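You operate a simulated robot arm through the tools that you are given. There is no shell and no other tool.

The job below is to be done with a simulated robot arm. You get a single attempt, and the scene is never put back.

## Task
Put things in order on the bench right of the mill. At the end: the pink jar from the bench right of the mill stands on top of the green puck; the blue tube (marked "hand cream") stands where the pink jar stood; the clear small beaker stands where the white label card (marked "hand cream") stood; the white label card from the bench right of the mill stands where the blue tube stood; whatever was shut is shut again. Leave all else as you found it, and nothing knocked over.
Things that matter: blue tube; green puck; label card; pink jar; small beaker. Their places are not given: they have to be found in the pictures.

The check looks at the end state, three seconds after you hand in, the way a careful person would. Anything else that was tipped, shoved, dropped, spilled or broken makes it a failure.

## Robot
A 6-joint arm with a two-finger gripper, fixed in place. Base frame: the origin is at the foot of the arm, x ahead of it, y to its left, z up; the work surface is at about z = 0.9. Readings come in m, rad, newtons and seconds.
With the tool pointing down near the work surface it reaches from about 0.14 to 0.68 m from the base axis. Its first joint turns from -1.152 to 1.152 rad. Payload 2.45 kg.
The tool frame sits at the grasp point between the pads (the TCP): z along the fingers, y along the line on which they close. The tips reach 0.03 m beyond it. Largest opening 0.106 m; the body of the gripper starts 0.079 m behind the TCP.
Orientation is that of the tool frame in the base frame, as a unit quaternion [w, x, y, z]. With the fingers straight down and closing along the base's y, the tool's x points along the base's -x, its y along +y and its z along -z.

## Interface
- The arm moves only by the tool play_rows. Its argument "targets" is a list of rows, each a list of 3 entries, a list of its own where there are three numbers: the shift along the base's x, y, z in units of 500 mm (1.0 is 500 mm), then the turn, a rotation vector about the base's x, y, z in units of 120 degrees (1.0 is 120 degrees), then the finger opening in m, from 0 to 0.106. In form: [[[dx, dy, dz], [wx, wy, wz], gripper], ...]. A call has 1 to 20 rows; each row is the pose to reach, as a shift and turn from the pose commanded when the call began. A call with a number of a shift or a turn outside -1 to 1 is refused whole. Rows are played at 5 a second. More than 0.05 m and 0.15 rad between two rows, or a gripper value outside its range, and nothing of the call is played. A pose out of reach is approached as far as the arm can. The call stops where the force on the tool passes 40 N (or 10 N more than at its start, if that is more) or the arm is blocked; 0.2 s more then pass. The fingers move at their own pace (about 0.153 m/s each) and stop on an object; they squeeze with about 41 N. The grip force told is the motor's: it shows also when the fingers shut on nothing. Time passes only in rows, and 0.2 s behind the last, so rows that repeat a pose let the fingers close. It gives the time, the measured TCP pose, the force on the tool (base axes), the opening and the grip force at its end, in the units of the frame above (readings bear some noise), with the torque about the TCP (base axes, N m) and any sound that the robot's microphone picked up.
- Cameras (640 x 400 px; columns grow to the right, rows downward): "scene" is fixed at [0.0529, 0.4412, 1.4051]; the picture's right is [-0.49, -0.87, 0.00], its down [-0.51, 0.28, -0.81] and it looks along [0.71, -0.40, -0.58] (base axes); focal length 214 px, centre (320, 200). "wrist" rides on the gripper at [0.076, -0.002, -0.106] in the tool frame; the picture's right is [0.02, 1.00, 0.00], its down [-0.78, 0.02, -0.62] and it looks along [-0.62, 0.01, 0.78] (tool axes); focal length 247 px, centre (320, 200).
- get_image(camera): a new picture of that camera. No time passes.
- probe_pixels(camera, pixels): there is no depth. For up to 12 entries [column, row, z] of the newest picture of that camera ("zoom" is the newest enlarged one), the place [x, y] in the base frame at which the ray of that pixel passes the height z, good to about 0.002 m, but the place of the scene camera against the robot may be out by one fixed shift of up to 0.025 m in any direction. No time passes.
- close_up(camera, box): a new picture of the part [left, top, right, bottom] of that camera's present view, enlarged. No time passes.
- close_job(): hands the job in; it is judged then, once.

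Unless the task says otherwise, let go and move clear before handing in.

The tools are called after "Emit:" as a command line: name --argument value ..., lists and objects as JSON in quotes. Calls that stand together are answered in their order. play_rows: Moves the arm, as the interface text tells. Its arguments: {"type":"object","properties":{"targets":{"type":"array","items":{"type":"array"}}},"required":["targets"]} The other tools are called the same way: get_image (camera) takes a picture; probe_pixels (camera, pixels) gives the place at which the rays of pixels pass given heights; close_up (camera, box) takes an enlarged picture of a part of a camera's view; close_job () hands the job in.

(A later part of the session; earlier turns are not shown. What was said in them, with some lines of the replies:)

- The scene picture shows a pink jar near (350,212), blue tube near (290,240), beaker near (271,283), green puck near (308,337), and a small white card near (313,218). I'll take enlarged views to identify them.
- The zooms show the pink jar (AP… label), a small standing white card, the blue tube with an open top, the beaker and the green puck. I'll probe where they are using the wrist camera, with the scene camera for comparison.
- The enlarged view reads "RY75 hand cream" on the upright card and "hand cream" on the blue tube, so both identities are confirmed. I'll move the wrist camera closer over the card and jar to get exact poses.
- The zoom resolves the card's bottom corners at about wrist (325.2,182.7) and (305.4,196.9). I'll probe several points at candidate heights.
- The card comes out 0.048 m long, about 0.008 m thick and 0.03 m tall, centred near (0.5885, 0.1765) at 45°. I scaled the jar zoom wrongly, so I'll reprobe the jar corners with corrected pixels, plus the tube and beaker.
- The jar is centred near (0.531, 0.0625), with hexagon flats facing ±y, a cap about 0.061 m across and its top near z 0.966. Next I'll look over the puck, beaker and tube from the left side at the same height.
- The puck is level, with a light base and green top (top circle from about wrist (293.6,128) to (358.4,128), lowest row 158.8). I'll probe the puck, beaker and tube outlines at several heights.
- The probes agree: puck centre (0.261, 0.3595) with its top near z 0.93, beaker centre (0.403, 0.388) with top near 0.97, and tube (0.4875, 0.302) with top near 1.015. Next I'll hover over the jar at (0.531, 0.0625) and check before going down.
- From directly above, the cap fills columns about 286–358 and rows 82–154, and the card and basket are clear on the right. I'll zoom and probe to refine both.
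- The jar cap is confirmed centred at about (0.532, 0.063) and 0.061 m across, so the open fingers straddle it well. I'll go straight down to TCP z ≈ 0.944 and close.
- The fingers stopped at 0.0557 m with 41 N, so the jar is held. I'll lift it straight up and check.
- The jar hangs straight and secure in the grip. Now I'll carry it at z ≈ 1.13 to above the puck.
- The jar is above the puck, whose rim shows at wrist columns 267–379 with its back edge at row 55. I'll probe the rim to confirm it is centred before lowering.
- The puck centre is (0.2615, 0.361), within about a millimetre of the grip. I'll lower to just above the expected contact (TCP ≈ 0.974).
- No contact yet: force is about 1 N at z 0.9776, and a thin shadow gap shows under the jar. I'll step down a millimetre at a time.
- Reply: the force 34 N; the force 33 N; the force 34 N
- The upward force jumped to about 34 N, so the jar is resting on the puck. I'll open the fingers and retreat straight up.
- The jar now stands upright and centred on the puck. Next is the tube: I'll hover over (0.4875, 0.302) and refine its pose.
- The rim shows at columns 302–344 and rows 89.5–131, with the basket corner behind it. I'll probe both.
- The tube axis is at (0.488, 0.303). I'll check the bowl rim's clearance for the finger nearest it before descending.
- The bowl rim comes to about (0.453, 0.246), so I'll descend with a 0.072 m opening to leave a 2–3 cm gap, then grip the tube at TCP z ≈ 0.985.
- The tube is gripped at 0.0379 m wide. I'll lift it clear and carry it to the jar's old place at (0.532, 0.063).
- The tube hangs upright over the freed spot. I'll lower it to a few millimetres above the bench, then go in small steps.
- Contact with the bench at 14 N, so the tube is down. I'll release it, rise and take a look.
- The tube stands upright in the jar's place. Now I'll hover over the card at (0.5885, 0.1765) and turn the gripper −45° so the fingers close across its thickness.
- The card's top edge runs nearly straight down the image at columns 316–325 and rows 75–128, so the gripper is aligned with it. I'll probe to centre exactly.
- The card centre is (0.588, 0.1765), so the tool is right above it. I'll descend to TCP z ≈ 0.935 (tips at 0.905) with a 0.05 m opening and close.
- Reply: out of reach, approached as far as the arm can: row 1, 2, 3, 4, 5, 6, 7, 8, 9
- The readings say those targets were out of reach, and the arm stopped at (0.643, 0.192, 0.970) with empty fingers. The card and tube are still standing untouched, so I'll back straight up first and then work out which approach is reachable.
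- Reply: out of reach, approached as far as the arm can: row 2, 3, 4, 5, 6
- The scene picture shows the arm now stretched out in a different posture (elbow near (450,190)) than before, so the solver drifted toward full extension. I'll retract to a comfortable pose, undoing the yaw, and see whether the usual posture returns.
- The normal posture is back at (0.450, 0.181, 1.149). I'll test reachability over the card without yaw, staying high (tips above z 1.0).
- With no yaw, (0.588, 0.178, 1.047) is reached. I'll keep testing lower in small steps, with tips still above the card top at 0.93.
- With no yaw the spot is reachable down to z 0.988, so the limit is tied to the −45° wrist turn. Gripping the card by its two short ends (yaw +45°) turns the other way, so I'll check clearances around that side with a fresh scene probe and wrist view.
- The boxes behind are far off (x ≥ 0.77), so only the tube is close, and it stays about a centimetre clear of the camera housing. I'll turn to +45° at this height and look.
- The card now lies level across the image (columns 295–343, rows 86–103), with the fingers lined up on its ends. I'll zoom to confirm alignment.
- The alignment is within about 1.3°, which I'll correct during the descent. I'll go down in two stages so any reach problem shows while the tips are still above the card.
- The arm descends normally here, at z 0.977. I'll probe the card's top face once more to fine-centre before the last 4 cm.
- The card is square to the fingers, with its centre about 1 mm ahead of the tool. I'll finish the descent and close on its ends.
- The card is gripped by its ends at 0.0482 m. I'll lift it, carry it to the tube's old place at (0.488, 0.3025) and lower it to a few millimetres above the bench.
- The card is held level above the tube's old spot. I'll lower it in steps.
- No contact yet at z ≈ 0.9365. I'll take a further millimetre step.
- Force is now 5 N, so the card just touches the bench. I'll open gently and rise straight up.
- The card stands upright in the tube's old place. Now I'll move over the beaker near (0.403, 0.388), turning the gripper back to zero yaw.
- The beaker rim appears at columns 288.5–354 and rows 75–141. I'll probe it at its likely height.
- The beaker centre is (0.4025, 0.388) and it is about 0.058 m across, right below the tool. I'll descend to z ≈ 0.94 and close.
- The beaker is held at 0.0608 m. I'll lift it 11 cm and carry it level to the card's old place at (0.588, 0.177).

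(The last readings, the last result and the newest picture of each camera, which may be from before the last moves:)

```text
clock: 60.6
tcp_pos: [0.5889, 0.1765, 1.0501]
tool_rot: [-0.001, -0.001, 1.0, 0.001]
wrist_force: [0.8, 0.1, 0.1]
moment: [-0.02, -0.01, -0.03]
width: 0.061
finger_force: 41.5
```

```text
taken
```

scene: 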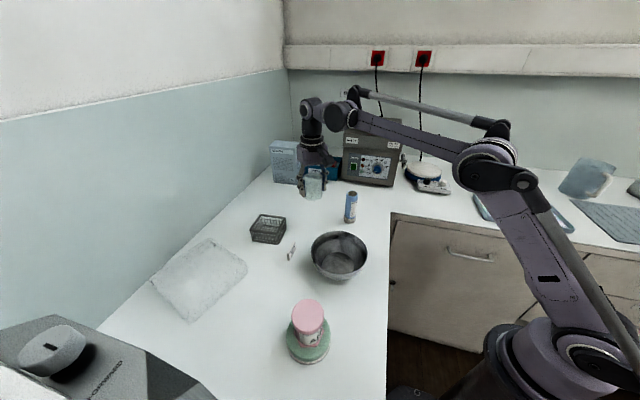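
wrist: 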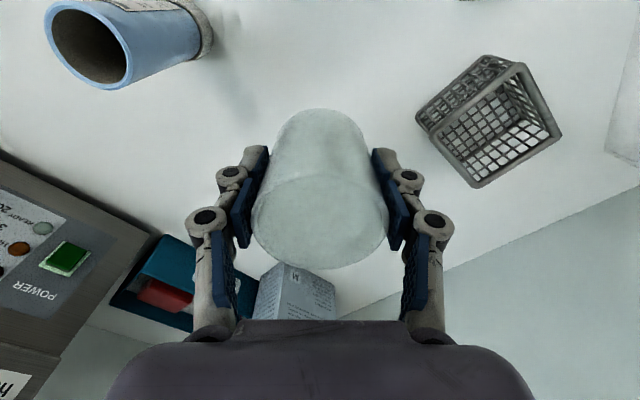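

The beaker is above the spot and everything else is undisturbed. I'll lower it in stages, checking for contact.

Emit:
play_rows --targets '[[[0, 0, -0.06], [0, 0, 0], 0.045], [[0, 0, -0.12], [0, 0, 0], 0.045], [[0, 0, -0.17], [0, 0, 0], 0.045], [[0, 0, -0.208], [0, 0, 0], 0.045], [[0, 0, -0.208], [0, 0, 0], 0.045]]'

Emit:
play_rows --targets '[[[0, 0, -0.003], [0, 0, 0], 0.045], [[0, 0, -0.006], [0, 0, 0], 0.045], [[0, 0, -0.006], [0, 0, 0], 0.045]]'

```text
clock: 61.8
tcp_pos: [0.5876, 0.176, 0.9456]
tool_rot: [0.0, 0.0, 1.0, 0.001]
wrist_force: [0.3, -0.1, 0.1]
moment: [0.0, 0.0, -0.01]
width: 0.061
finger_force: 40.8
```

```text
clock: 62.6
tcp_pos: [0.5885, 0.1756, 0.9431]
tool_rot: [0.0, 0.0, 1.0, 0.0]
wrist_force: [0.0, -0.4, -0.7]
moment: [0.0, 0.02, 0.01]
width: 0.0606
finger_force: 41.0
```

At z 0.943 there is still no contact. I'll keep stepping a millimetre at a time.

Emit:
play_rows --targets '[[[0, 0, -0.002], [0, 0, 0], 0.045], [[0, 0, -0.002], [0, 0, 0], 0.045]]'

Emit:
play_rows --targets '[[[0, 0, -0.002], [0, 0, 0], 0.045], [[0, 0, -0.002], [0, 0, 0], 0.045]]'

```text
clock: 63.2
tcp_pos: [0.5884, 0.1752, 0.9428]
tool_rot: [0.0, 0.0, 1.0, 0.001]
wrist_force: [-1.0, 0.8, -0.5]
moment: [0.0, 0.01, 0.03]
width: 0.0608
finger_force: 41.4
```

```text
clock: 63.8
tcp_pos: [0.5875, 0.1768, 0.9424]
tool_rot: [0.0, 0.001, 1.0, 0.0]
wrist_force: [0.4, 0.5, -1.0]
moment: [0.02, 0.01, -0.01]
width: 0.0607
finger_force: 40.6
```

Emit:
play_rows --targets '[[[0, 0, -0.002], [0, 0, 0], 0.045], [[0, 0, -0.002], [0, 0, 0], 0.045]]'

Emit:
play_rows --targets '[[[0, 0, -0.001], [0, 0, 0], 0.045], [[0, 0, -0.001], [0, 0, 0], 0.045]]'

```text
clock: 64.4
tcp_pos: [0.5874, 0.1759, 0.9409]
tool_rot: [0.0, -0.001, 1.0, 0.0]
wrist_force: [-1.0, -0.9, -0.4]
moment: [0.02, 0.02, 0.01]
width: 0.0609
finger_force: 41.1
```

```text
clock: 65.0
tcp_pos: [0.5882, 0.1762, 0.9411]
tool_rot: [0.001, 0.001, 1.0, 0.0]
wrist_force: [0.3, -0.7, 5.1]
moment: [-0.07, -0.05, -0.02]
width: 0.0609
finger_force: 41.2
```

Contact is now 5 N, so the beaker is on the bench. I'll open gently and rise straight up.

Emit:
play_rows --targets '[[[0, 0, 0], [0, 0, 0], 0.065], [[0, 0, 0], [0, 0, 0], 0.075], [[0, 0, 0], [0, 0, 0], 0.09], [[0, 0, 0], [0, 0, 0], 0.09], [[0, 0, 0.04], [0, 0, 0], 0.09], [[0, 0, 0.1], [0, 0, 0], 0.09], [[0, 0, 0.17], [0, 0, 0], 0.09], [[0, 0, 0.22], [0, 0, 0], 0.09], [[0, 0, 0.22], [0, 0, 0], 0.09]]'

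Emit:
get_image --camera "wrist"

Emit:
get_image --camera "scene"

```text
clock: 67.0
tcp_pos: [0.5881, 0.1769, 1.051]
tool_rot: [-0.001, 0.0, 1.0, 0.001]
wrist_force: [0.6, -1.2, -0.2]
moment: [-0.04, -0.01, 0.0]
width: 0.09
finger_force: 0.0
```

```text
taken
```

wrist: 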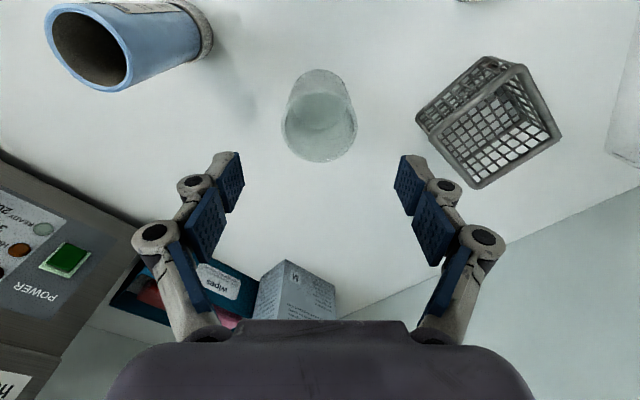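

```text
taken
```

scene: 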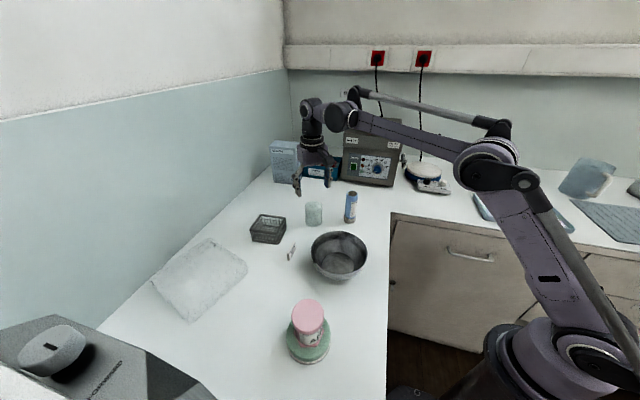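

All five items stand in place. I'll retract up and back, clear of everything, and take verification pictures.

Emit:
play_rows --targets '[[[-0.04, 0, 0.04], [0, 0, 0], 0.106], [[-0.1, 0, 0.08], [0, 0, 0], 0.106], [[-0.17, 0, 0.13], [0, 0, 0], 0.106], [[-0.24, 0, 0.18], [0, 0, 0], 0.106], [[-0.31, 0, 0.24], [0, 0, 0], 0.106], [[-0.38, 0, 0.3], [0, 0, 0], 0.106], [[-0.45, 0, 0.36], [0, 0, 0], 0.106], [[-0.45, 0, 0.38], [0, 0, 0], 0.106], [[-0.45, 0, 0.38], [0, 0, 0], 0.106]]'

Emit:
get_image --camera "wrist"

Emit:
get_image --camera "scene"

Emit:
close_up --camera "scene" --box '[240, 180, 400, 280]'

Emit:
close_up --camera "scene" --box '[250, 270, 370, 380]'

Emit:
close_up --camera "wrist" --box '[240, 40, 480, 190]'

```text
clock: 69.0
tcp_pos: [0.3625, 0.1774, 1.2396]
tool_rot: [0.0, 0.001, 1.0, 0.0]
wrist_force: [-0.3, 0.5, -0.2]
moment: [-0.01, -0.01, 0.05]
width: 0.1059
finger_force: 0.1
```

```text
taken
```

wrist: 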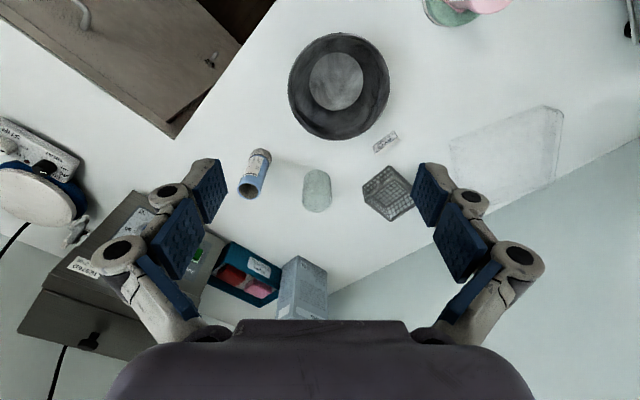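

```text
taken
```

scene: 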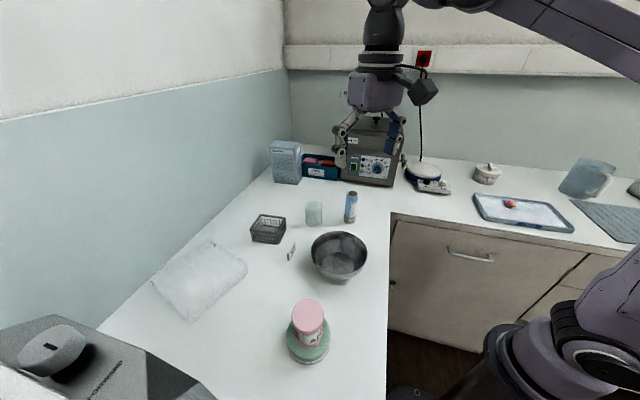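

```text
4.00 times, centred on (320, 230) of scene
```

zoom: 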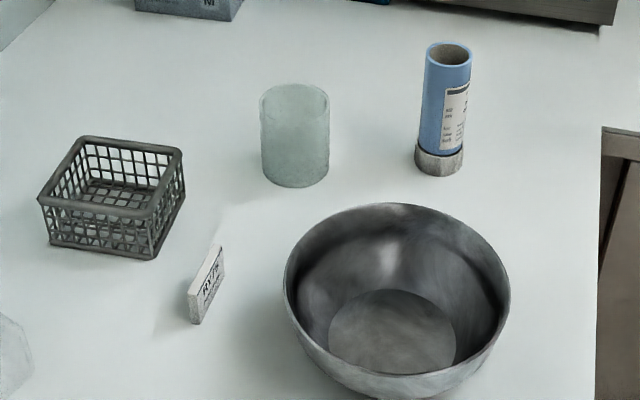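

```text
3.64 times, centred on (310, 325) of scene
```

zoom: 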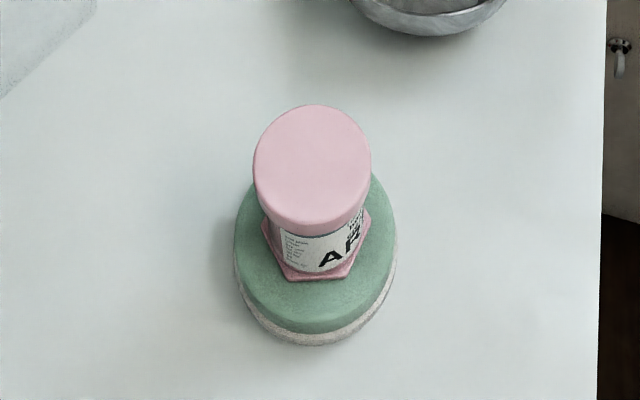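

```text
2.67 times, centred on (360, 115) of wrist
```

zoom: 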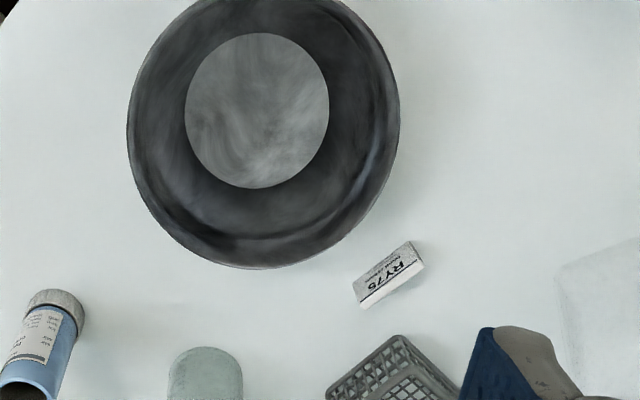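

The final views show the jar on the puck, and the tube, beaker and card upright, with the bowl, basket and boxes unmoved. One last probe to compare against the original places.

Emit:
probe_pixels --camera "wrist" --pixels '[[261, 149, 0.9], [316.5, 170, 0.9], [393, 130.5, 0.9], [372.5, 145.5, 0.9], [399, 139.5, 0.93], [377, 155, 0.93], [338, 80, 0.9]]'

Emit:
probe_pixels --camera "scene" --pixels '[[349.7, 222, 0.9], [314, 224, 0.9], [291, 257, 0.9], [308, 345, 0.9]]'

```text
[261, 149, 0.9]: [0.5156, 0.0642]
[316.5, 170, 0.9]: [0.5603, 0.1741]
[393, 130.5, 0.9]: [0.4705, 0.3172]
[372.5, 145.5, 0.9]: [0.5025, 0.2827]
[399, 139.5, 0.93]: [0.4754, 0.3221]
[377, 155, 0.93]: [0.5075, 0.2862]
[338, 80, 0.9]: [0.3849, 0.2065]
```

```text
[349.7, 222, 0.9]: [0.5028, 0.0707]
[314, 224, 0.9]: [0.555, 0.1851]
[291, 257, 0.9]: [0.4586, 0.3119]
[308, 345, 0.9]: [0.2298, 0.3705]
```

The probes match the intended places: card centre about (0.489, 0.302), beaker about (0.589, 0.175) and tube about (0.533, 0.064). The bowl is unchanged and the gripper is empty and clear, so I'm handing in.

Emit:
close_job

```text
The job is handed in.
```

The bench is in order and the job is handed in. The last pictures show all five things where you asked, standing upright:

- **Pink jar:** on top of the green puck, roughly centred.
- **Blue tube:** where the pink jar stood.
- **White label card:** where the blue tube stood, at the same angle as before.
- **Clear beaker:** where the label card stood.

The bowl, basket and boxes look unmoved in the last pictures. I opened nothing, so there was nothing to shut again.

On my first try at the card, the arm could not reach with the wrist turned that way and drifted a few centimetres past it. It touched nothing, and I picked the card up by its short ends instead.
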